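You operate a simulated robot arm through the tools that you are given. There is no shell and no other tool. Be economical: measure what you need, move in short steps, check, and stop when the job is done.

You are at the controls of a simulated robot arm. One attempt, no reset.

JOB
Tighten the loose finger bolt at 6, then prove the grip on air.
Fine: yellow nutrunner, no red lamp, back in its holder; open the valve, green grip button, lamp stays lit, valve shut again. Set down upright: yellow nutrunner.

It is judged by the outcome, as a careful person would: the job done as asked, and still so three seconds after it is handed in. It fails if anything else is knocked over, pushed out of place, dropped, spilled or broken.

ROBOT AND FRAMES
A 7-joint arm with a two-finger parallel gripper, fixed in place. Base frame: the origin is at the foot of the arm, x ahead of it, y to its left, z up. Readings come in m, degrees, newtons and seconds.
Its first joint turns from -166.0 to 166.0 degrees. Payload 4.4 kg.
The tool frame sits at the grasp point between the pads (the TCP): z along the fingers, y along the line on which they close. The tips reach 0.023 m beyond it. Largest opening 0.094 m; finger width 0.038, thickness 0.01; the body of the gripper, 0.054 by 0.096 m, starts 0.039 m behind the TCP.
Orientation is told as [roll, pitch, yaw] about the base's x, y, z axes, in that order, counted from this pose: with the fingers straight down and closing along the base's y, the tool's x points along the base's -x, its y along +y and its z along -z.

CONTROLS
- The arm moves only by the tool nudge_tool. Its argument "targets" is text: rows parted by semicolons, each of 7 numbers parted by spaces: the gripper command, from -1 (shut) to 1 (fully open), values between in proportion, then the shift along the tool's x, y, z in m, then the turn, a rotation vector about the tool's x, y, z in degrees. In form: claw x y z rx ry rz; .... A call has 1 to 12 rows; each row is the pose to reach, as a shift and turn from the pose commanded when the call began, along the tool's axes at that moment. A row lasts 0.2 s, in which the tool goes at most 0.05 m and 8.6 degrees; a call with a longer step from one row to the next is refused whole, and so is a gripper value outside its range. A pose out of reach is approached as far as the arm can. The call stops where the force on the tool passes 60 N (or 10 N more than at its start, if that is more) or the arm is blocked; 0.2 s more then pass. The fingers move at their own pace (about 0.072 m/s each) and stop on an object; they squeeze with about 22 N. The grip force told is the motor's: it shows also when the fingers shut on nothing. Time passes only in rows, and 0.2 s behind the last, so rows that repeat a pose let the fingers close. The reply holds the time, the measured pose of the TCP, the force on the tool along the base axes, the opening and the grip force, in the units named above and with some noise, with the torque about the TCP (base axes, N m) and any sound that the robot's microphone picked up, and new pictures: "show" is both (left out), scene, wrist or none.
- Cameras (640 x 400 px; columns grow to the right, rows downward): "scene" is fixed at [0.3988, 0.5003, 1.7197]; the picture's right is [-0.42, -0.91, 0.00], its down [-0.63, 0.29, -0.72] and it looks along [0.65, -0.30, -0.69] (base axes); focal length 353 px, centre (320, 200). "wrist" rides on the gripper at [0.087, 0.016, -0.074] in the tool frame; the picture's right is [-0.18, 0.98, 0.00], its down [-0.58, -0.11, -0.81] and it looks along [-0.79, -0.15, 0.59] (tool axes); focal length 243 px, centre (320, 200). There is no depth. A picture from a camera that has moved, and an enlarged one, comes with that camera's place and axes in the base frame and with its lens.
- zoom(camera, box): a new picture of the part [left, top, right, bottom] of that camera's present view, enlarged. The clock stands still meanwhile.
- sign_off(): hands the job in; it is judged then, once.

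Go step by step. Nothing tells you positions but the pictures and the camera data: compare them with the known pose of the tool, close in by small moves and look again before you grip or let go. The budget is 120 turns and 200 pictures, counting those below and the enlarged ones. Unless the task says otherwise, let go and move clear before handing in, and close with one line.

The tools are called after "Emit:" by a JSON object that holds its "op" and its "data". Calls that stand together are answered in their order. nudge_tool: Moves the arm, as the interface text tells. Its arguments: {"type":"object","properties":{"targets":{"type":"string"},"show":{"type":"string","enum":["both","scene","wrist","none"]}},"required":["targets"]} The other tools are called the same way: zoom (camera, box) takes an enlarged picture of a part of a camera's view; sign_off () hands the job in.

At the start:

```text
clock: 0.0
tcp_pos: [0.8021, -0.2684, 1.3151]
orientation: [-0.1, 0.0, 0.0]
contact_force: [0.6, 0.9, -0.4]
wrist_torque: [-0.04, 0.01, 0.02]
width: 0.094
finger_force: 0.1
```

scene: 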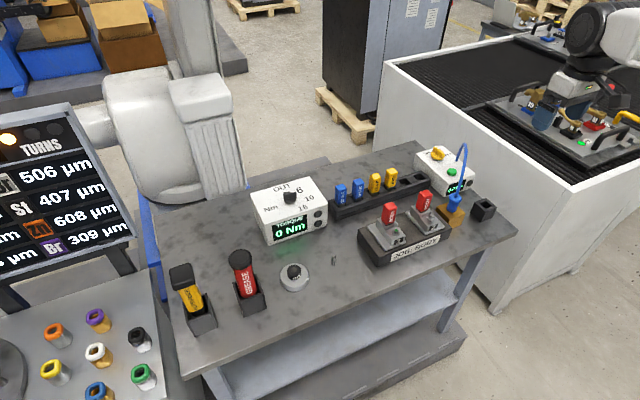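
wrist: 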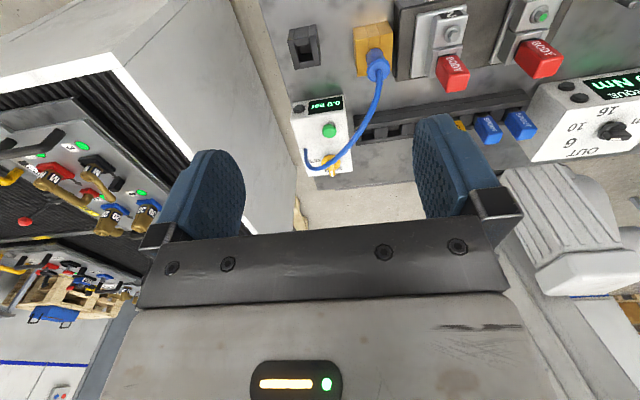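

I see a bench with a torque box, yellow and red nutrunners in holders, a fixture with two red-tipped items, and a valve box. I'll zoom in to read the details.

Emit:
{"op": "zoom", "data": {"camera": "scene", "box": [340, 130, 520, 270]}}

Emit:
{"op": "zoom", "data": {"camera": "scene", "box": [150, 170, 350, 340]}}

Emit:
{"op": "zoom", "data": {"camera": "wrist", "box": [270, 0, 640, 190]}}

Emit:
{"op": "zoom", "data": {"camera": "scene", "box": [0, 100, 160, 260]}}

```text
2.86 times, centred on (430, 200) of scene
camera zoom: at [0.3988, 0.5003, 1.7197], right [-0.42, -0.91, 0.0], down [-0.63, 0.29, -0.72], along [0.65, -0.3, -0.69], focal length 1009 px, centre (6, 200)
```

zoom: 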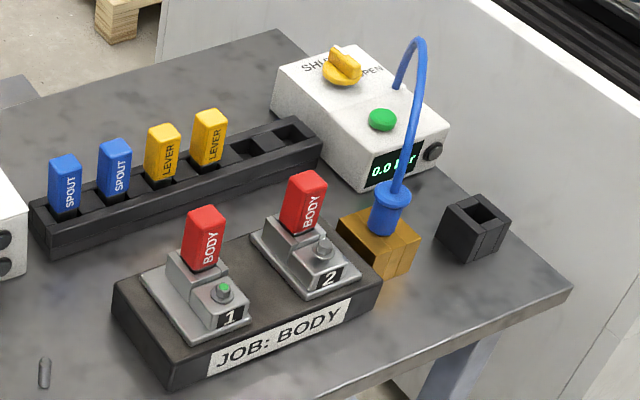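

```text
2.35 times, centred on (250, 255) of scene
camera zoom: at [0.3988, 0.5003, 1.7197], right [-0.42, -0.91, 0.0], down [-0.63, 0.29, -0.72], along [0.65, -0.3, -0.69], focal length 831 px, centre (485, 71)
```

zoom: 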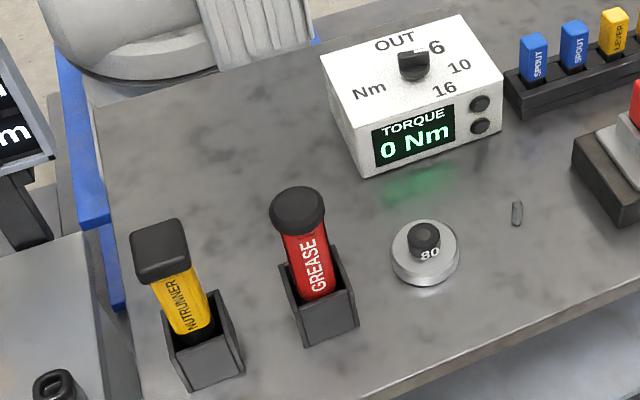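

```text
1.73 times, centred on (455, 95) of wrist
camera zoom: at [0.716, -0.2526, 1.3906], right [0.18, 0.98, 0.0], down [0.58, -0.11, 0.81], along [0.79, -0.15, -0.59], focal length 420 px, centre (86, 382)
```

zoom: 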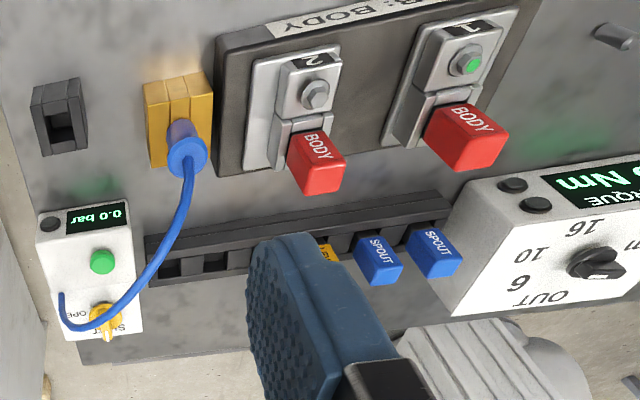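

```text
2.50 times, centred on (80, 180) of scene
camera zoom: at [0.3988, 0.5003, 1.7197], right [-0.42, -0.91, 0.0], down [-0.63, 0.29, -0.72], along [0.65, -0.3, -0.69], focal length 883 px, centre (920, 250)
```

zoom: 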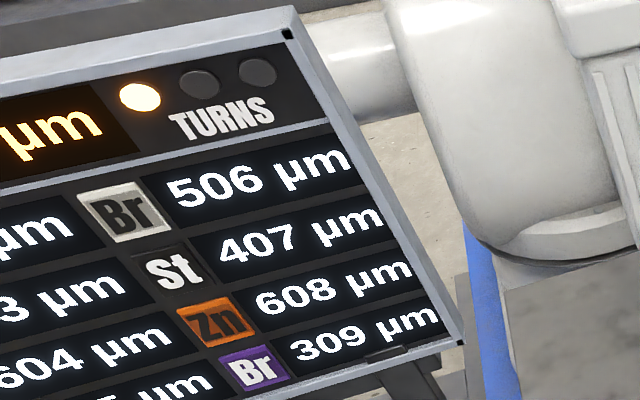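

The finger at seat 2 shows no green mark, so it looks like the loose one. Next I'll read the torque knob and the valve knob.

Emit:
{"op": "zoom", "data": {"camera": "scene", "box": [245, 170, 335, 250]}}

Emit:
{"op": "zoom", "data": {"camera": "scene", "box": [410, 140, 480, 200]}}

Emit:
{"op": "zoom", "data": {"camera": "scene", "box": [360, 195, 450, 265]}}

Emit:
{"op": "zoom", "data": {"camera": "scene", "box": [160, 255, 230, 340]}}

```text
5.00 times, centred on (290, 210) of scene
camera zoom: at [0.3988, 0.5003, 1.7197], right [-0.42, -0.91, 0.0], down [-0.63, 0.29, -0.72], along [0.65, -0.3, -0.69], focal length 1766 px, centre (470, 150)
```

zoom: 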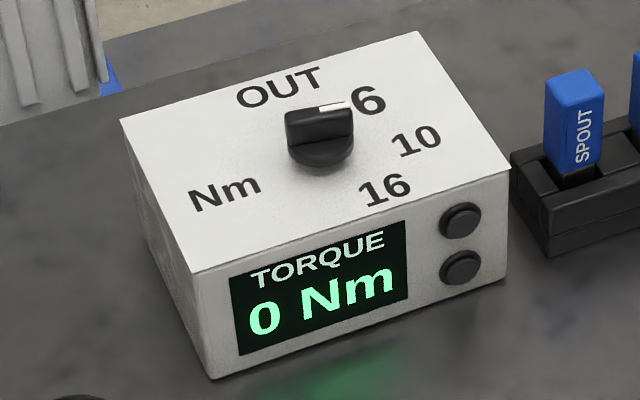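

```text
6.67 times, centred on (445, 170) of scene
camera zoom: at [0.3988, 0.5003, 1.7197], right [-0.42, -0.91, 0.0], down [-0.63, 0.29, -0.72], along [0.65, -0.3, -0.69], focal length 2355 px, centre (-513, 400)
```

zoom: 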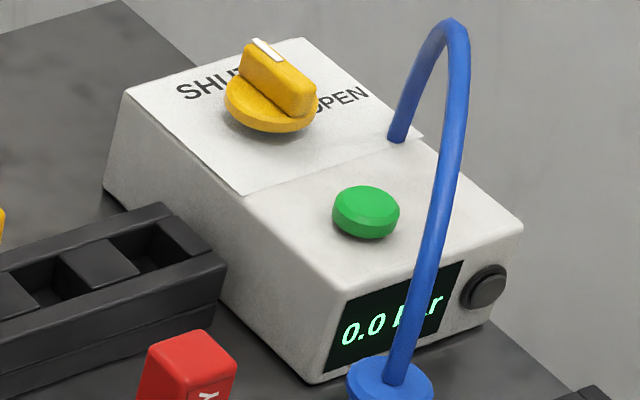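

```text
5.71 times, centred on (405, 230) of scene
camera zoom: at [0.3988, 0.5003, 1.7197], right [-0.42, -0.91, 0.0], down [-0.63, 0.29, -0.72], along [0.65, -0.3, -0.69], focal length 2018 px, centre (-166, 29)
```

zoom: 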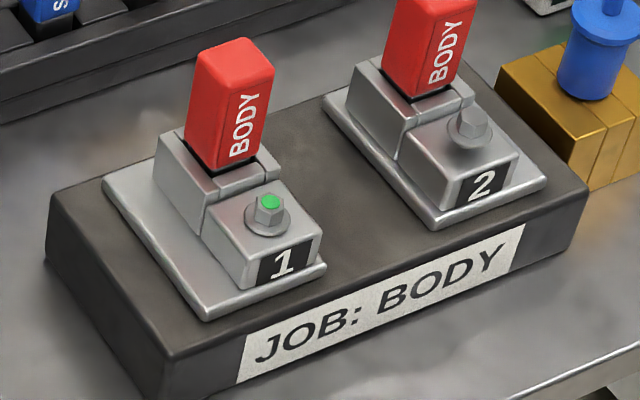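

```text
4.71 times, centred on (195, 298) of scene
camera zoom: at [0.3988, 0.5003, 1.7197], right [-0.42, -0.91, 0.0], down [-0.63, 0.29, -0.72], along [0.65, -0.3, -0.69], focal length 1662 px, centre (908, -259)
```

zoom: 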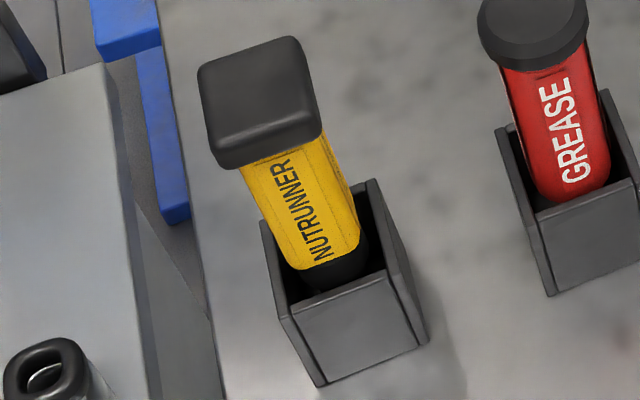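

The torque knob's pointer needs care: it could be at 6 or 10. I'll zoom tighter on the knobs from both cameras.

Emit:
{"op": "zoom", "data": {"camera": "wrist", "box": [540, 70, 640, 170]}}

Emit:
{"op": "zoom", "data": {"camera": "scene", "box": [275, 180, 325, 215]}}

Emit:
{"op": "zoom", "data": {"camera": "wrist", "box": [280, 80, 380, 190]}}

```text
4.00 times, centred on (590, 120) of wrist
camera zoom: at [0.716, -0.2526, 1.3906], right [0.18, 0.98, 0.0], down [0.58, -0.11, 0.81], along [0.79, -0.15, -0.59], focal length 970 px, centre (-760, 520)
```

zoom: 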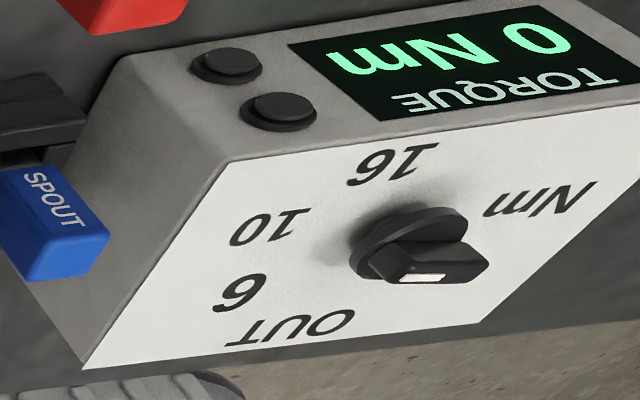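

```text
11.43 times, centred on (300, 198) of scene
camera zoom: at [0.3988, 0.5003, 1.7197], right [-0.42, -0.91, 0.0], down [-0.63, 0.29, -0.72], along [0.65, -0.3, -0.69], focal length 4037 px, centre (549, 229)
```

zoom: 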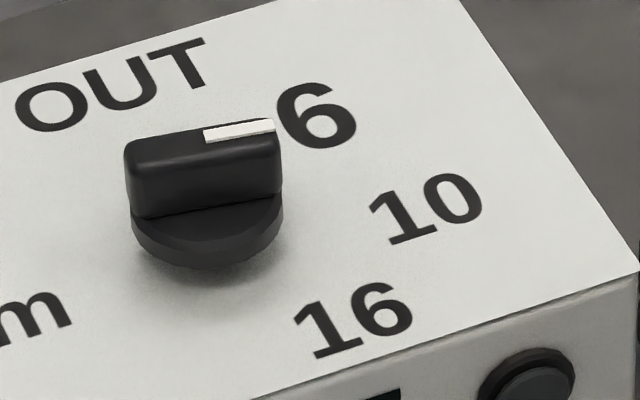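

```text
3.64 times, centred on (330, 135) of wrist
camera zoom: at [0.716, -0.2526, 1.3906], right [0.18, 0.98, 0.0], down [0.58, -0.11, 0.81], along [0.79, -0.15, -0.59], focal length 882 px, centre (284, 436)
```

zoom: 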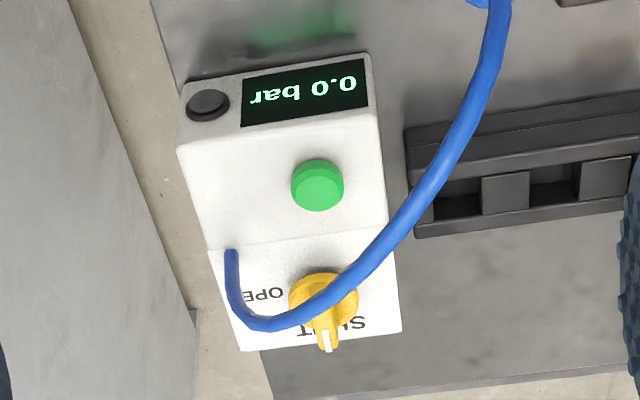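

My triangulation puts the torque knob near (1.12, 0.26, 1.01), the bolt near (0.89, -0.08, 0.98) and the green button near (1.05, -0.30, 0.96). I'll move the arm above the torque box to check the dial and my reach.

Emit:
{"op": "nudge_tool", "data": {"targets": "1 -0.018 0.041 0.009 0 0 0; 1 -0.036 0.082 0.018 0 0 0; 1 -0.055 0.123 0.027 0 0 0; 1 -0.073 0.164 0.036 0 0 0; 1 -0.091 0.205 0.045 0 0 0; 1 -0.109 0.246 0.055 0 0 0; 1 -0.127 0.287 0.064 0 0 0; 1 -0.145 0.328 0.073 0 0 0; 1 -0.164 0.369 0.082 0 0 0; 1 -0.182 0.41 0.091 0 0 0; 1 -0.2 0.45 0.1 0 0 0; 1 -0.2 0.45 0.1 0 0 0"}}

```text
clock: 2.6
tcp_pos: [1.0018, 0.1822, 1.2171]
orientation: [0.0, 0.0, -0.1]
contact_force: [0.5, -0.1, 0.2]
wrist_torque: [0.03, 0.01, 0.01]
width: 0.0941
finger_force: 0.0
camera wrist: at [0.9154, 0.1975, 1.2919], right [0.18, 0.98, 0.0], down [0.58, -0.11, 0.81], along [0.79, -0.15, -0.59], focal length 243 px, centre (320, 200)
```

scene: 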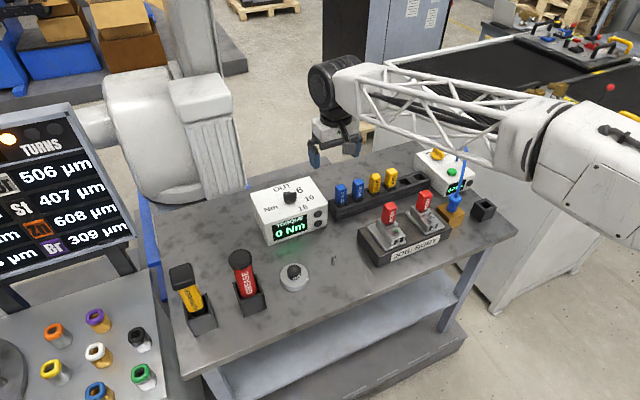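
wrist: 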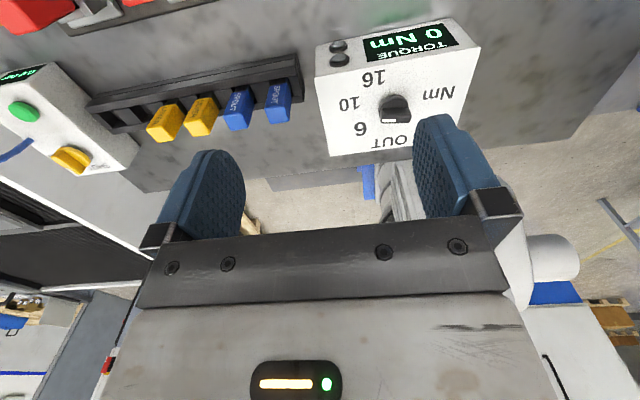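

Reach is fine here, and the wrist camera sees the dial well. I'll zoom in on the dial and the valve.

Emit:
{"op": "zoom", "data": {"camera": "wrist", "box": [310, 50, 470, 160]}}

Emit:
{"op": "zoom", "data": {"camera": "wrist", "box": [0, 60, 150, 190]}}

```text
3.64 times, centred on (390, 105) of wrist
camera zoom: at [0.9154, 0.1975, 1.2919], right [0.18, 0.98, 0.0], down [0.58, -0.11, 0.81], along [0.79, -0.15, -0.59], focal length 882 px, centre (66, 546)
```

zoom: 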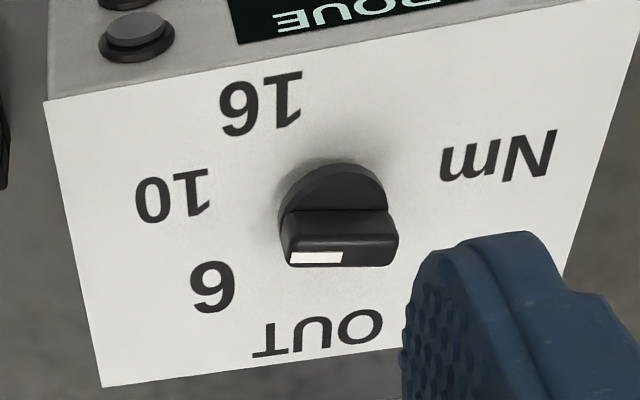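

```text
3.08 times, centred on (75, 125) of wrist
camera zoom: at [0.9154, 0.1975, 1.2919], right [0.18, 0.98, 0.0], down [0.58, -0.11, 0.81], along [0.79, -0.15, -0.59], focal length 746 px, centre (1074, 431)
```

zoom: 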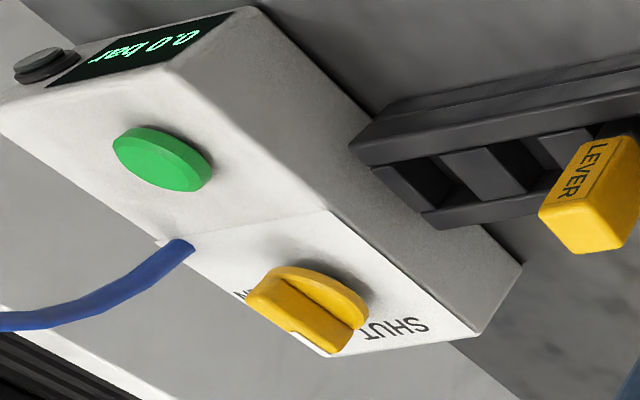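

The dial pointer sits at 10, about 100° from OUT, so it must turn back roughly 47° to 6. I'll yaw the gripper to straddle the handle and move above the knob.

Emit:
{"op": "nudge_tool", "data": {"targets": "1 -0.01 0.007 0.005 0 0 8.25; 1 -0.02 0.013 0.01 0 0 16.5; 1 -0.03 0.02 0.015 0 0 24.75; 1 -0.04 0.027 0.02 0 0 33; 1 -0.05 0.033 0.025 0 0 41.25; 1 -0.06 0.04 0.03 0 0 49.5; 1 -0.07 0.047 0.035 0 0 57.75; 1 -0.08 0.053 0.04 0 0 66; 1 -0.09 0.06 0.045 0 0 74.25; 1 -0.1 0.067 0.05 0 0 82.5; 1 -0.115 0.073 0.06 0 0 90.75; 1 -0.127 0.08 0.07 0 0 99"}}

```text
clock: 5.2
tcp_pos: [1.1296, 0.2604, 1.1468]
orientation: [0.0, -0.1, -99.0]
contact_force: [-0.2, 0.3, -0.1]
wrist_torque: [-0.03, 0.01, -0.01]
width: 0.0939
finger_force: 0.1
camera wrist: at [1.1592, 0.3442, 1.2218], right [0.94, -0.34, 0.0], down [-0.2, -0.56, 0.81], along [-0.27, -0.76, -0.59], focal length 243 px, centre (320, 200)
```

scene: 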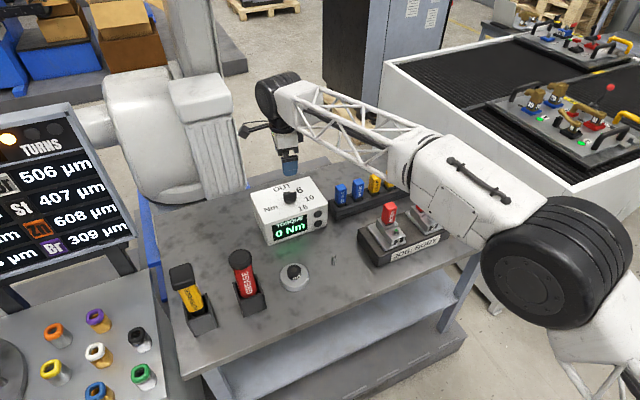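
wrist: 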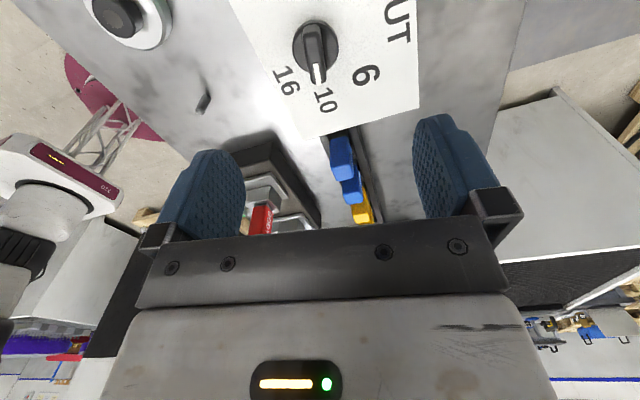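

The knob clearly points to 10, and its centre is near (1.127, 0.265). I'll descend around the handle, stopping just above it first.

Emit:
{"op": "nudge_tool", "data": {"targets": "0.2 0.0045 -0.0038 0.03 0 0 0; 0.2 0.0045 -0.0038 0.06 0 0 0; 0.2 0.0045 -0.0038 0.085 0 0 0; 0.2 0.0045 -0.0038 0.095 0 0 0"}}

Emit:
{"op": "zoom", "data": {"camera": "scene", "box": [250, 130, 340, 220]}}

```text
clock: 6.2
tcp_pos: [1.1265, 0.2658, 1.0525]
orientation: [0.2, 0.0, -99.0]
contact_force: [0.2, 0.3, 0.0]
wrist_torque: [0.01, 0.0, 0.0]
width: 0.0565
finger_force: 0.0
camera wrist: at [1.1555, 0.3484, 1.1267], right [0.94, -0.34, 0.0], down [-0.2, -0.56, 0.81], along [-0.27, -0.76, -0.59], focal length 243 px, centre (320, 200)
```

scene: 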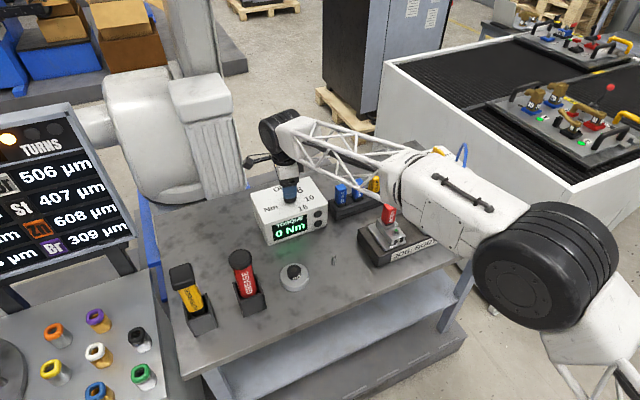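
wrist: 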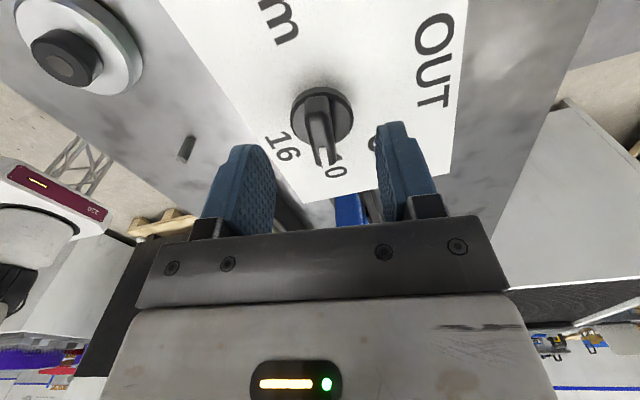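

```text
4.44 times, centred on (295, 175) of scene
camera zoom: at [0.3988, 0.5003, 1.7197], right [-0.42, -0.91, 0.0], down [-0.63, 0.29, -0.72], along [0.65, -0.3, -0.69], focal length 1570 px, centre (431, 311)
```

zoom: 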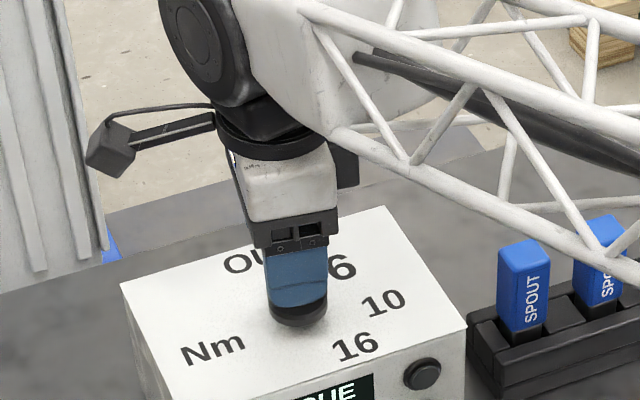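

The handle is centred between the fingers. I'll lower about 32 mm and close on it.

Emit:
{"op": "nudge_tool", "data": {"targets": "0.2 0 0 0.012 0 0 0; 0.2 0 0 0.024 0 0 0; 0.2 0 0 0.032 0 0 0; 0.2 0 0 0.032 0 0 0; -1 0 0 0.032 0 0 0; -1 0 0 0.032 0 0 0; -1 0 0 0.032 0 0 0"}}

Emit:
{"op": "zoom", "data": {"camera": "wrist", "box": [200, 50, 460, 230]}}

```text
clock: 7.8
tcp_pos: [1.1259, 0.2656, 1.0188]
orientation: [0.0, 0.0, -99.0]
contact_force: [-37.6, -0.1, 2.0]
wrist_torque: [-0.31, 0.9, -0.22]
width: 0.0396
finger_force: 44.6
camera wrist: at [1.1558, 0.3493, 1.0935], right [0.94, -0.34, 0.0], down [-0.2, -0.56, 0.81], along [-0.27, -0.76, -0.59], focal length 243 px, centre (320, 200)
```

scene: 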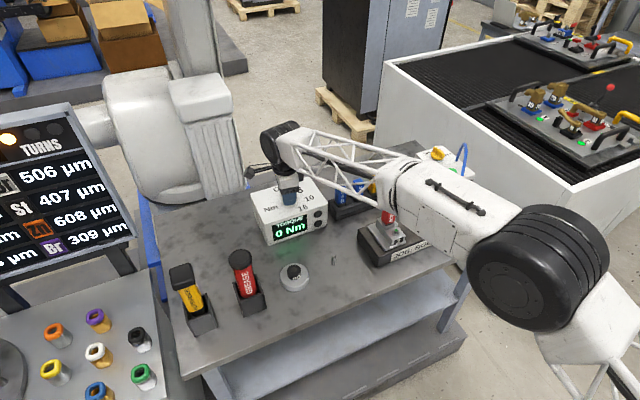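
wrist: 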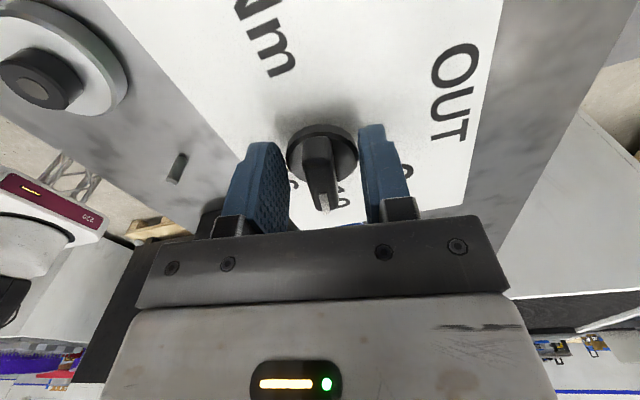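

```text
2.22 times, centred on (330, 140) of wrist
camera zoom: at [1.1558, 0.3493, 1.0935], right [0.94, -0.34, 0.0], down [-0.2, -0.56, 0.81], along [-0.27, -0.76, -0.59], focal length 539 px, centre (298, 333)
```

zoom: 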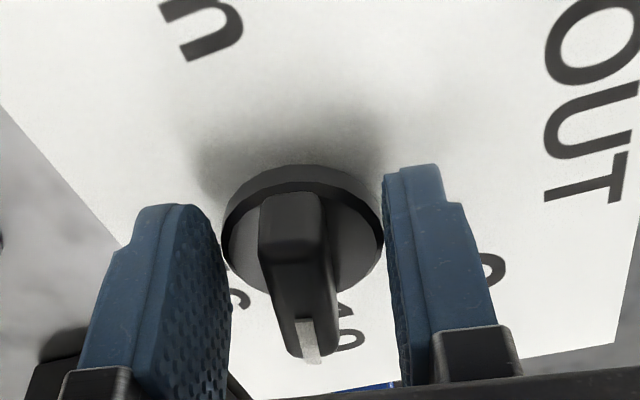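

The fingers pinched the dial's base disc off-centre rather than the handle. I'll open, rise 9 mm, and look before gripping the handle itself.

Emit:
{"op": "nudge_tool", "data": {"targets": "0.2 0 0 0 0 0 0; 0.2 0 0 0 0 0 0; 0.2 0 0 -0.01 0 0 0; 0.2 0 -0.001 -0.01 0 0 0"}}

Emit:
{"op": "zoom", "data": {"camera": "wrist", "box": [200, 50, 460, 230]}}

```text
clock: 8.8
tcp_pos: [1.1255, 0.2664, 1.0294]
orientation: [0.0, 0.0, -99.0]
contact_force: [-0.3, -0.6, 0.2]
wrist_torque: [-0.02, 0.01, -0.01]
width: 0.0564
finger_force: 0.0
camera wrist: at [1.1547, 0.3499, 1.1046], right [0.94, -0.34, 0.0], down [-0.2, -0.56, 0.81], along [-0.27, -0.76, -0.59], focal length 243 px, centre (320, 200)
```

scene: 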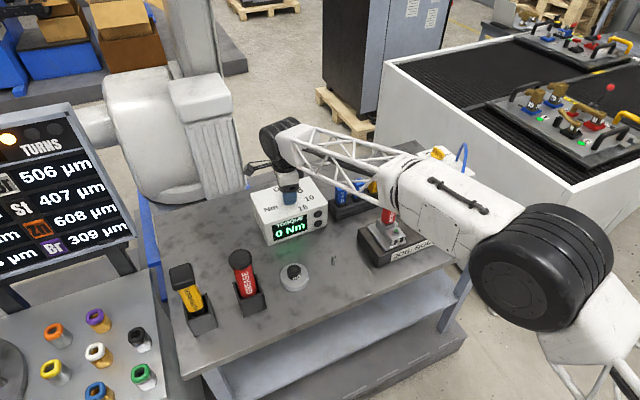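
wrist: 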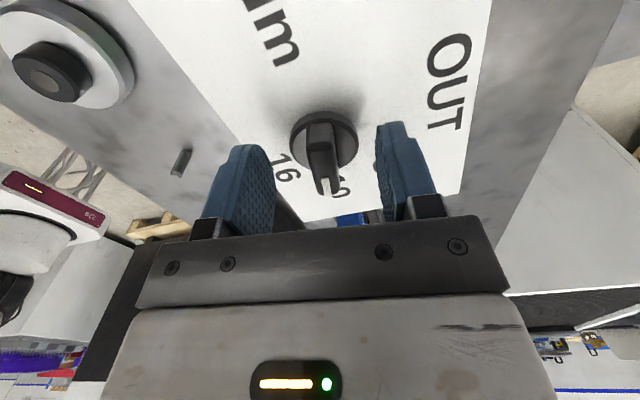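

```text
2.22 times, centred on (330, 140) of wrist
camera zoom: at [1.1547, 0.3499, 1.1046], right [0.94, -0.34, 0.0], down [-0.2, -0.56, 0.81], along [-0.27, -0.76, -0.59], focal length 539 px, centre (298, 333)
```

zoom: 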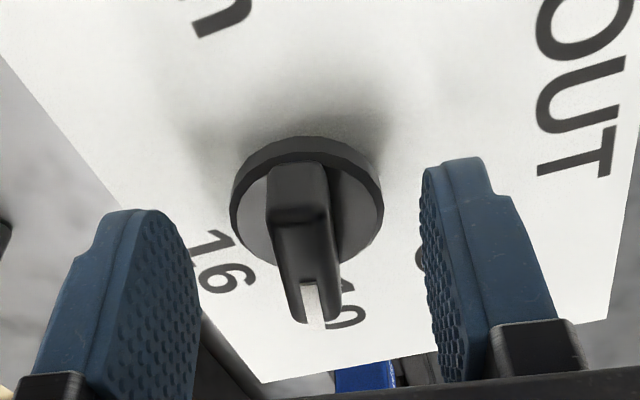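

The tips are now at handle height. I'll shift 1 mm toward -x and close gently on the handle.

Emit:
{"op": "nudge_tool", "data": {"targets": "-0.3 0 -0.001 0 0 0 0; -0.5 0 -0.001 0 0 0 0; -0.6 0 -0.001 0 0 0 0; -0.6 0 -0.001 0 0 0 0", "show": "wrist"}}

Emit:
{"op": "zoom", "data": {"camera": "wrist", "box": [200, 50, 460, 230]}}

```text
clock: 9.8
tcp_pos: [1.1249, 0.2666, 1.0306]
orientation: [0.1, 0.1, -99.0]
contact_force: [0.2, 0.1, -0.2]
wrist_torque: [0.0, 0.01, 0.0]
width: 0.019
finger_force: 0.0
camera wrist: at [1.1539, 0.3499, 1.1044], right [0.94, -0.34, 0.0], down [-0.2, -0.56, 0.81], along [-0.27, -0.76, -0.59], focal length 243 px, centre (320, 200)
```

wrist: 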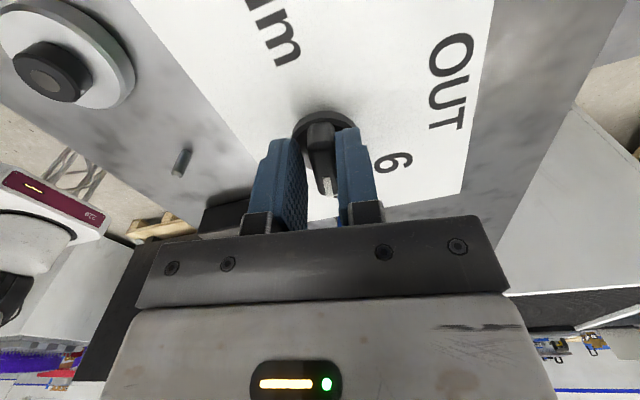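

```text
2.22 times, centred on (330, 140) of wrist
camera zoom: at [1.1539, 0.3499, 1.1044], right [0.94, -0.34, 0.0], down [-0.2, -0.56, 0.81], along [-0.27, -0.76, -0.59], focal length 539 px, centre (298, 333)
```

zoom: 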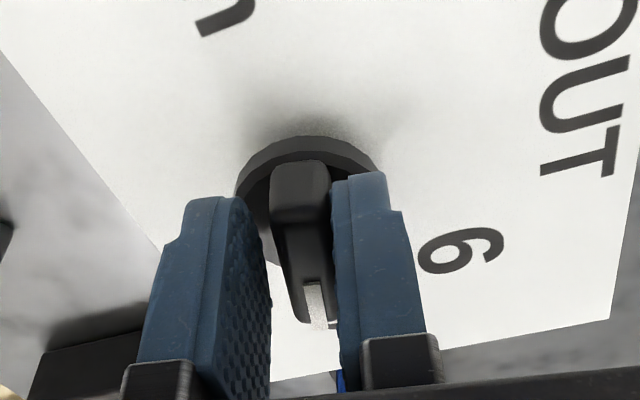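

The handle is between the pads but nearer the right one. I'll shift 2 mm right, lower 2 mm, and close.

Emit:
{"op": "nudge_tool", "data": {"targets": "-0.6 0 0.002 0.001 0 0 0; -0.6 0 0.002 0.002 0 0 0; -1 0 0.002 0.002 0 0 0; -1 0 0.002 0.002 0 0 0", "show": "wrist"}}

```text
clock: 10.8
tcp_pos: [1.1263, 0.2662, 1.0284]
orientation: [0.0, 0.0, -99.0]
contact_force: [-38.8, -5.1, 3.6]
wrist_torque: [-0.6, 0.66, -0.24]
width: 0.0139
finger_force: 45.4
camera wrist: at [1.1558, 0.3496, 1.1026], right [0.94, -0.34, 0.0], down [-0.2, -0.56, 0.81], along [-0.27, -0.76, -0.59], focal length 243 px, centre (320, 200)
```

wrist: 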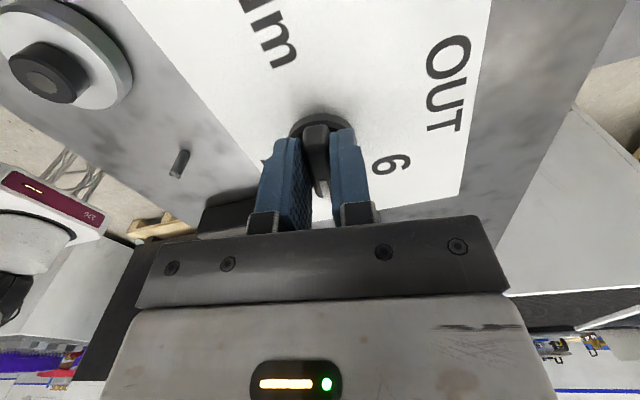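

The handle is gripped (13.9 mm) with some side load. I'll relieve that by 1.5 mm and check the force.

Emit:
{"op": "nudge_tool", "data": {"targets": "-1 0 -0.0008 0 0 0 0; -1 0 -0.0015 0 0 0 0", "show": "none"}}

```text
clock: 11.4
tcp_pos: [1.126, 0.2669, 1.0283]
orientation: [0.1, 0.1, -99.1]
contact_force: [22.1, 3.0, -0.3]
wrist_torque: [-0.37, -0.21, 0.12]
width: 0.0138
finger_force: 44.7
```

The load reversed, so the centre lies between the two positions. I'll go back 0.5 mm and turn the knob about 48° counter-clockwise.

Emit:
{"op": "nudge_tool", "data": {"targets": "-1 0 0.0005 0 0 0 0; -1 0 0.0005 0 0 0 -7; -1 0 0.0005 0 0 0 -14; -1 0 0.0005 0 0 0 -21; -1 0 0.0005 0 0 0 -28; -1 0 0.0005 0 0 0 -35; -1 0 0.0005 0 0 0 -42; -1 0 0.0005 0 0 0 -47; -1 0 0.0005 0 0 0 -47", "show": "wrist"}}

```text
clock: 12.3
tcp_pos: [1.1251, 0.2665, 1.0288]
orientation: [-0.3, 0.1, -83.6]
contact_force: [-23.9, -6.3, 6.8]
wrist_torque: [0.38, 0.16, -0.19]
width: 0.014
finger_force: 44.5
stopped in row 4: the force on the tool passed its limit at 64 N (the readings are from after the stop); the commanded pose is now the measured one
camera wrist: at [1.1312, 0.3546, 1.1026], right [1.0, -0.07, 0.0], down [-0.04, -0.59, 0.81], along [-0.06, -0.8, -0.59], focal length 243 px, centre (320, 200)
```

wrist: 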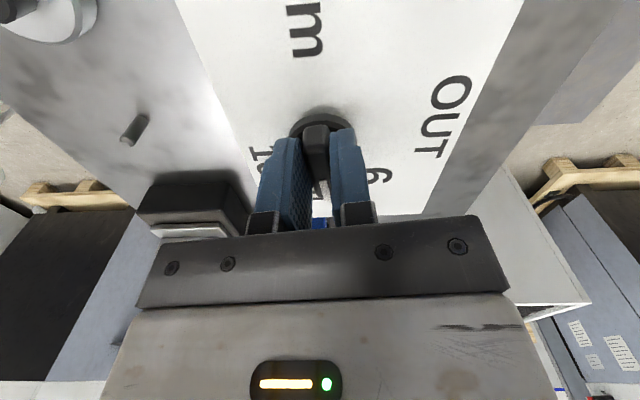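

The knob turned about 15° before side load stopped the move. I'll recentre slightly and continue in smaller turns.

Emit:
{"op": "nudge_tool", "data": {"targets": "-1 0 -0.0008 0 0 0 0; -1 0 -0.0008 0 0 0 -4; -1 0 -0.0008 0 0 0 -8", "show": "none"}}

```text
clock: 13.1
tcp_pos: [1.1229, 0.2662, 1.0292]
orientation: [-0.2, 0.1, -75.4]
contact_force: [-59.5, -6.6, 9.9]
wrist_torque: [-1.18, 0.45, -0.39]
width: 0.0139
finger_force: 45.5
```

The drift shows the dial's axis is about 9 mm nearer -y than my grip point. I'll open, recentre on the axis, and look again.

Emit:
{"op": "nudge_tool", "data": {"targets": "-0.4 0 0 0 0 0 0; -0.4 0 0 0 0 0 0; -0.4 -0.0045 -0.0003 0 0 0 0; -0.4 -0.0088 -0.0007 0 0 0 0", "show": "wrist"}}

Emit:
{"op": "zoom", "data": {"camera": "wrist", "box": [200, 50, 460, 230]}}

```text
clock: 14.1
tcp_pos: [1.1257, 0.2581, 1.0264]
orientation: [-0.2, 0.0, -75.6]
contact_force: [0.6, -0.6, -0.6]
wrist_torque: [-0.04, 0.01, -0.02]
width: 0.0281
finger_force: 0.3
camera wrist: at [1.1201, 0.3458, 1.1009], right [1.0, 0.07, 0.0], down [0.04, -0.59, 0.81], along [0.05, -0.8, -0.59], focal length 243 px, centre (320, 200)
```

wrist: 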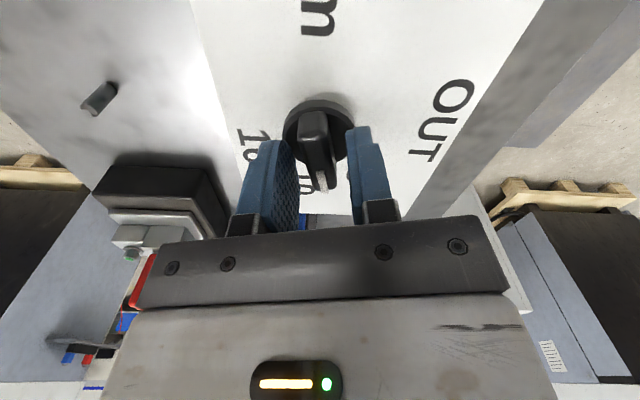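

```text
2.22 times, centred on (330, 140) of wrist
camera zoom: at [1.1201, 0.3458, 1.1009], right [1.0, 0.07, 0.0], down [0.04, -0.59, 0.81], along [0.05, -0.8, -0.59], focal length 539 px, centre (298, 333)
```

zoom: 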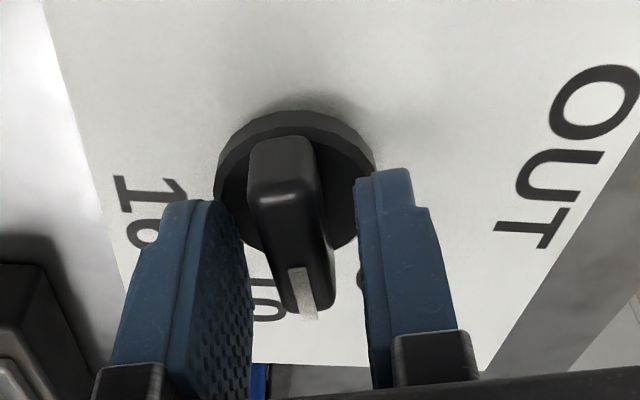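

The handle has moved to about -81°, and I estimate the axis at (1.125, 0.259), which is where I am. I'll grip and check the load.

Emit:
{"op": "nudge_tool", "data": {"targets": "-1 0 0 0 0 0 0; -1 0 0 0 0 0 0; -1 0 0 0 0 0 -5", "show": "none"}}

```text
clock: 14.9
tcp_pos: [1.1254, 0.2566, 1.0261]
orientation: [-0.2, 0.0, -70.5]
contact_force: [-1.1, -1.2, -2.2]
wrist_torque: [-0.85, -0.65, 0.0]
width: 0.014
finger_force: 45.0
```

The load is now near zero, so this is the true axis. I'll continue turning to about -52°.

Emit:
{"op": "nudge_tool", "data": {"targets": "-1 0 0 0 0 0 -5; -1 0 0 0 0 0 -10; -1 0 0 0 0 0 -15; -1 0 0 0 0 0 -19; -1 0 0 0 0 0 -19", "show": "wrist"}}

```text
clock: 15.9
tcp_pos: [1.1253, 0.2578, 1.0272]
orientation: [-0.1, -0.1, -52.5]
contact_force: [24.2, 4.0, -6.0]
wrist_torque: [-0.37, -0.85, -0.05]
width: 0.0137
finger_force: 44.9
stopped in row 4: the force on the tool passed its limit at 62 N (the readings are from after the stop); the commanded pose is now the measured one
camera wrist: at [1.0869, 0.3368, 1.101], right [0.89, 0.45, 0.0], down [0.27, -0.53, 0.81], along [0.36, -0.72, -0.59], focal length 243 px, centre (320, 200)
```

wrist: 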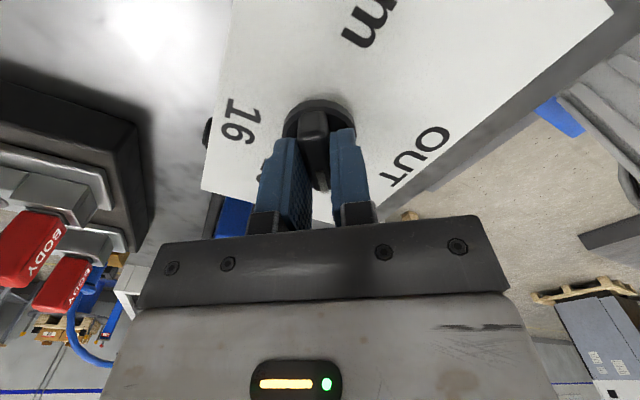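

Turned to about -52°. I'll release, rise clear and inspect the dial.

Emit:
{"op": "nudge_tool", "data": {"targets": "0 0 0 0 0 0 0; 0 0 0 0 0 0 0; 0.2 0 0 -0.03 0 0 0; 0.2 0 0 -0.07 0 0 0; 0.2 0 0 -0.09 0 0 0", "show": "wrist"}}

Emit:
{"op": "zoom", "data": {"camera": "wrist", "box": [200, 0, 460, 180]}}

Emit:
{"op": "zoom", "data": {"camera": "scene", "box": [245, 170, 335, 250]}}

```text
clock: 17.1
tcp_pos: [1.1242, 0.2602, 1.1169]
orientation: [-0.2, 0.1, -52.5]
contact_force: [0.2, -0.4, -0.3]
wrist_torque: [-0.02, -0.05, -0.01]
width: 0.0563
finger_force: 0.0
camera wrist: at [1.0849, 0.3383, 1.1912], right [0.89, 0.45, 0.0], down [0.27, -0.53, 0.81], along [0.36, -0.72, -0.59], focal length 243 px, centre (320, 200)
```

wrist: 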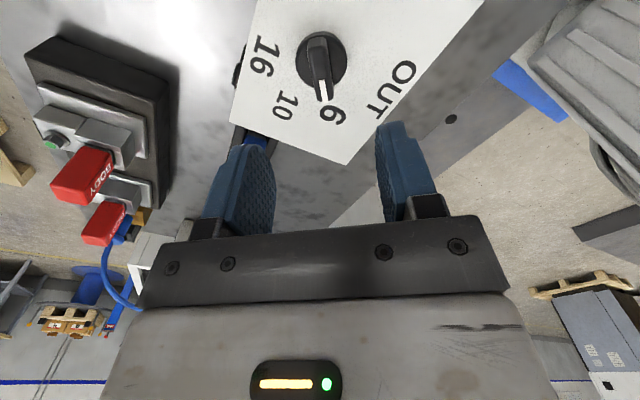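

```text
2.22 times, centred on (330, 90) of wrist
camera zoom: at [1.0849, 0.3383, 1.1912], right [0.89, 0.45, 0.0], down [0.27, -0.53, 0.81], along [0.36, -0.72, -0.59], focal length 539 px, centre (298, 444)
```

zoom: 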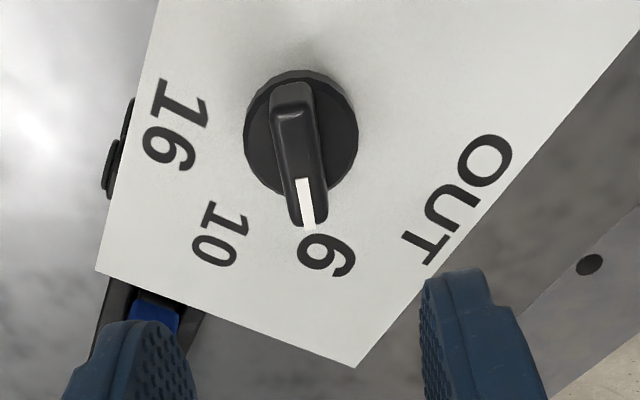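

```text
5.00 times, centred on (290, 210) of scene
camera zoom: at [0.3988, 0.5003, 1.7197], right [-0.42, -0.91, 0.0], down [-0.63, 0.29, -0.72], along [0.65, -0.3, -0.69], focal length 1766 px, centre (470, 150)
```

zoom: 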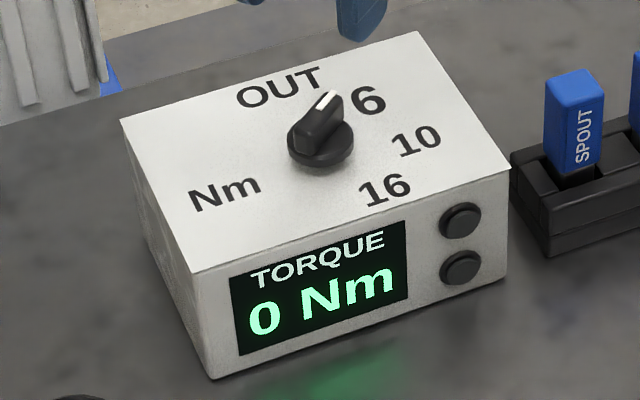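

The dial now points to 6 and the box hasn't moved. Next I'll go up and over toward the yellow nutrunner to locate it.

Emit:
{"op": "nudge_tool", "data": {"targets": "1 0 0 -0.045 0 0 0; 1 0 0 -0.09 0 0 -5; 1 0.03 -0.007 -0.12 0 0 -10; 1 0.065 -0.015 -0.15 0 0 -15; 1 0.1 -0.024 -0.18 0 0 -20; 1 0.14 -0.033 -0.2 0 0 -25; 1 0.18 -0.042 -0.2 0 0 -30; 1 0.22 -0.052 -0.2 0 0 -35; 1 0.26 -0.061 -0.2 0 0 -40; 1 0.3 -0.071 -0.2 0 0 -45; 1 0.339 -0.08 -0.2 0 0 -52; 1 0.339 -0.08 -0.2 0 0 -52"}}

```text
clock: 19.7
tcp_pos: [0.8547, 0.4776, 1.3182]
orientation: [0.0, 0.0, -0.4]
contact_force: [0.0, -0.4, -0.2]
wrist_torque: [-0.02, 0.02, 0.02]
width: 0.0943
finger_force: 0.1
camera wrist: at [0.7688, 0.495, 1.3931], right [0.19, 0.98, 0.0], down [0.58, -0.11, 0.81], along [0.79, -0.15, -0.59], focal length 243 px, centre (320, 200)
```

scene: 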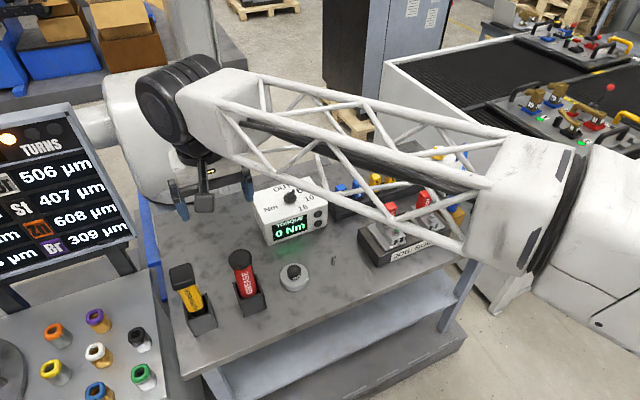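
wrist: 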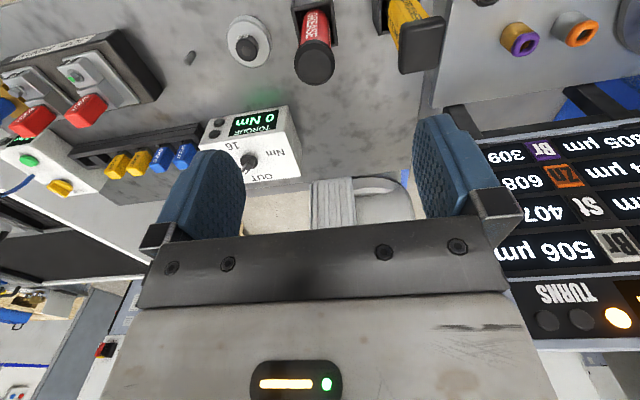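

The nutrunner cap triangulates to about (0.92, 0.59, 1.06). I'll zoom in on its shape before choosing the grip.

Emit:
{"op": "zoom", "data": {"camera": "wrist", "box": [340, 0, 480, 90]}}

Emit:
{"op": "zoom", "data": {"camera": "scene", "box": [160, 255, 230, 340]}}

```text
4.44 times, centred on (410, 45) of wrist
camera zoom: at [0.7688, 0.495, 1.3931], right [0.19, 0.98, 0.0], down [0.58, -0.11, 0.81], along [0.79, -0.15, -0.59], focal length 1078 px, centre (-80, 889)
```

zoom: 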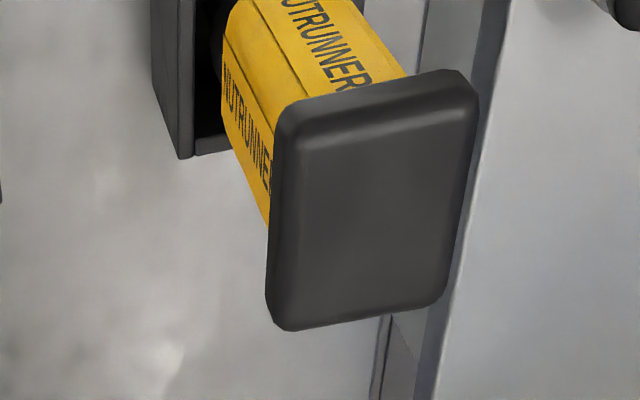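

```text
4.71 times, centred on (195, 298) of scene
camera zoom: at [0.3988, 0.5003, 1.7197], right [-0.42, -0.91, 0.0], down [-0.63, 0.29, -0.72], along [0.65, -0.3, -0.69], focal length 1662 px, centre (908, -259)
```

zoom: 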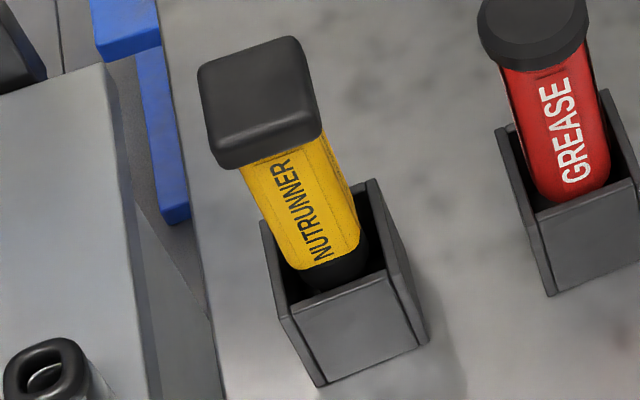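

The cap is about 50 mm square, aligned with the base axes, and centred near (0.921, 0.591). I'll move above it.

Emit:
{"op": "nudge_tool", "data": {"targets": "1 -0.02 0.03 0.03 0 0 0; 1 -0.04 0.06 0.06 0 0 0; 1 -0.055 0.09 0.09 0 0 0; 1 -0.066 0.114 0.12 0 0 0; 1 -0.066 0.114 0.15 0 0 0; 1 -0.066 0.114 0.15 0 0 0"}}

Emit:
{"op": "zoom", "data": {"camera": "scene", "box": [130, 210, 250, 340]}}

```text
clock: 21.1
tcp_pos: [0.9196, 0.5921, 1.1653]
orientation: [0.1, 0.1, -0.5]
contact_force: [-0.4, -0.2, 0.4]
wrist_torque: [0.02, 0.03, -0.03]
width: 0.094
finger_force: 0.1
camera wrist: at [0.8339, 0.6082, 1.2414], right [0.19, 0.98, 0.0], down [0.58, -0.11, 0.81], along [0.79, -0.16, -0.59], focal length 243 px, centre (320, 200)
```

scene: 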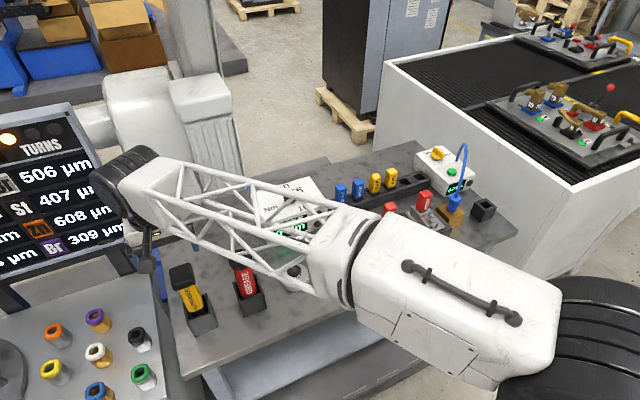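
wrist: 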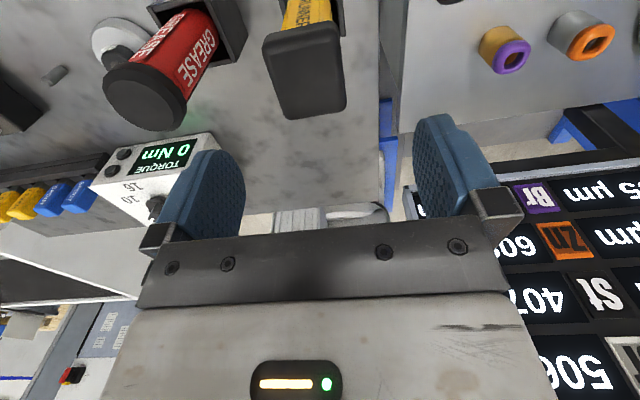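

```text
3.08 times, centred on (190, 275) of scene
camera zoom: at [0.3988, 0.5003, 1.7197], right [-0.42, -0.91, 0.0], down [-0.63, 0.29, -0.72], along [0.65, -0.3, -0.69], focal length 1087 px, centre (720, -31)
```

zoom: 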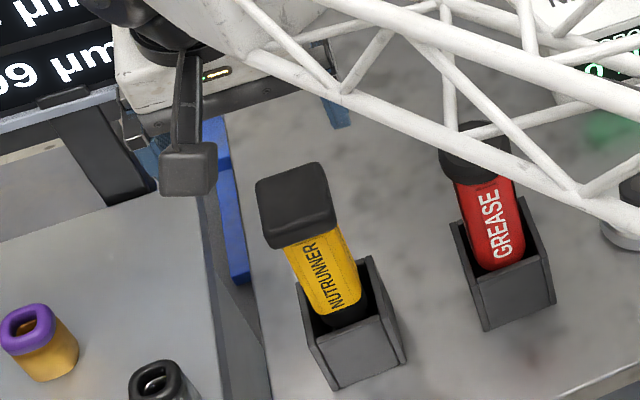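

From here the cap lies about 8 mm toward -y of my axis. I'll correct that, lower to just above it and look again.

Emit:
{"op": "nudge_tool", "data": {"targets": "1 0.001 -0.0085 0.02 0 0 0; 1 0.001 -0.0085 0.045 0 0 0; 1 0.001 -0.0085 0.065 0 0 0; 1 0.001 -0.0085 0.065 0 0 0"}}

Emit:
{"op": "zoom", "data": {"camera": "scene", "box": [130, 220, 250, 340]}}

```text
clock: 22.1
tcp_pos: [0.9228, 0.5842, 1.1019]
orientation: [0.0, 0.1, -0.5]
contact_force: [-0.4, -0.6, 0.0]
wrist_torque: [0.0, -0.04, -0.02]
width: 0.0939
finger_force: 0.0
camera wrist: at [0.8362, 0.6015, 1.1772], right [0.19, 0.98, 0.0], down [0.58, -0.11, 0.81], along [0.79, -0.16, -0.59], focal length 243 px, centre (320, 200)
```

scene: 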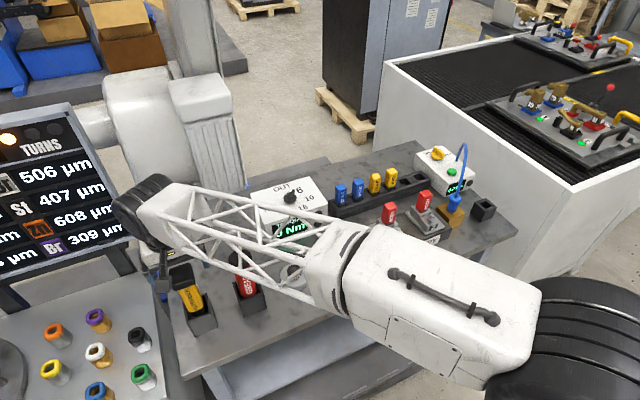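
wrist: 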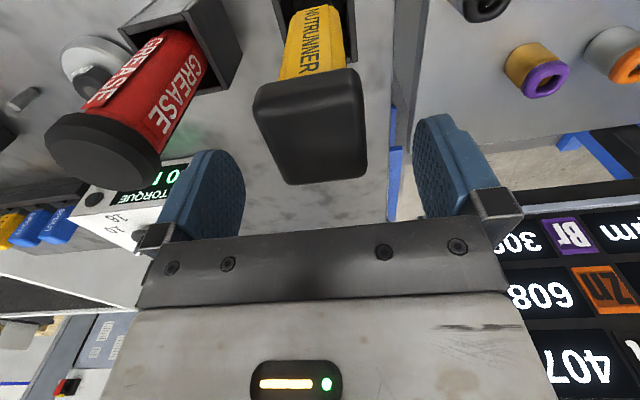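

```text
3.33 times, centred on (190, 280) of scene
camera zoom: at [0.3988, 0.5003, 1.7197], right [-0.42, -0.91, 0.0], down [-0.63, 0.29, -0.72], along [0.65, -0.3, -0.69], focal length 1177 px, centre (753, -67)
```

zoom: 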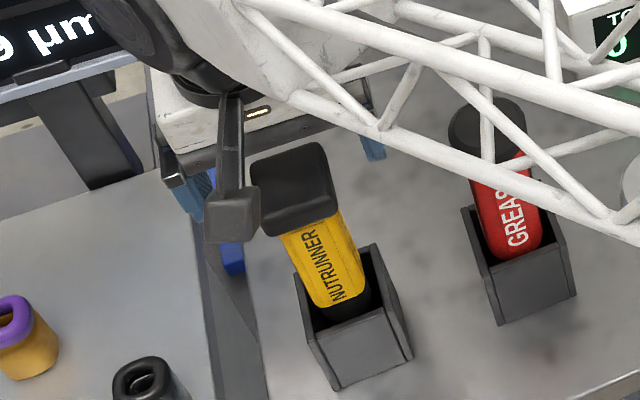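

The cap is between the fingers and about 4 mm further toward -y. I'll correct, descend 50 mm around it, and look before closing.

Emit:
{"op": "nudge_tool", "data": {"targets": "1 0.002 -0.004 0.01 0 0 0; 1 0.002 -0.004 0.025 0 0 0; 1 0.002 -0.004 0.04 0 0 0; 1 0.002 -0.004 0.05 0 0 0; 1 0.002 -0.004 0.05 0 0 0"}}

Emit:
{"op": "zoom", "data": {"camera": "scene", "box": [130, 220, 250, 340]}}

```text
clock: 23.3
tcp_pos: [0.92, 0.5785, 1.0547]
orientation: [0.1, -0.1, -0.5]
contact_force: [0.4, -0.1, 21.2]
wrist_torque: [0.02, 0.21, -0.02]
width: 0.094
finger_force: 0.0
camera wrist: at [0.8341, 0.5958, 1.1293], right [0.19, 0.98, 0.0], down [0.58, -0.12, 0.81], along [0.79, -0.15, -0.59], focal length 243 px, centre (320, 200)
```

scene: 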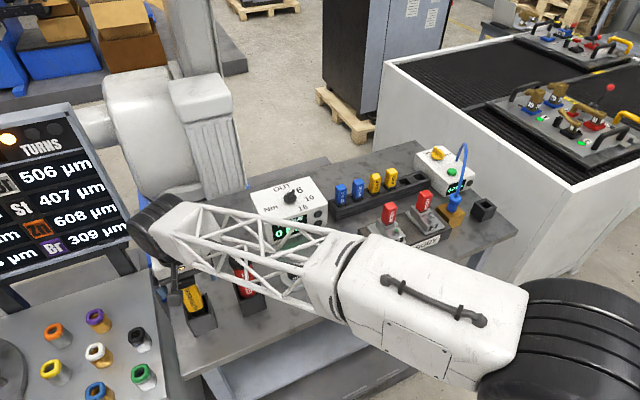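
wrist: 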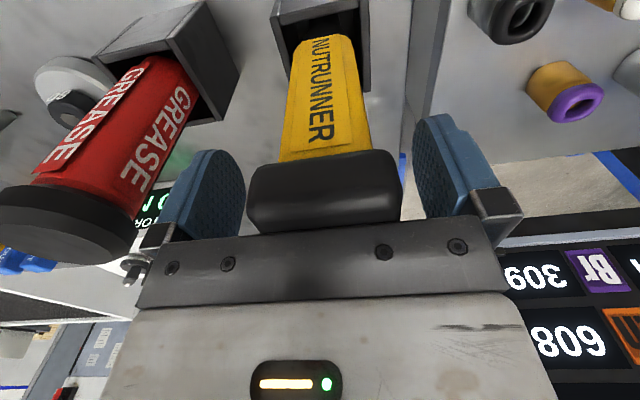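

```text
3.33 times, centred on (190, 280) of scene
camera zoom: at [0.3988, 0.5003, 1.7197], right [-0.42, -0.91, 0.0], down [-0.63, 0.29, -0.72], along [0.65, -0.3, -0.69], focal length 1177 px, centre (753, -67)
```

zoom: 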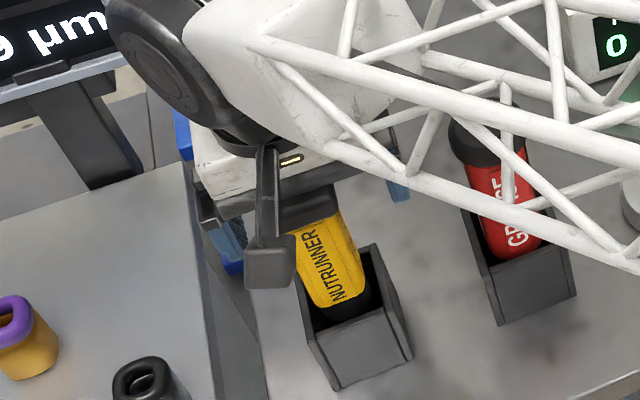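

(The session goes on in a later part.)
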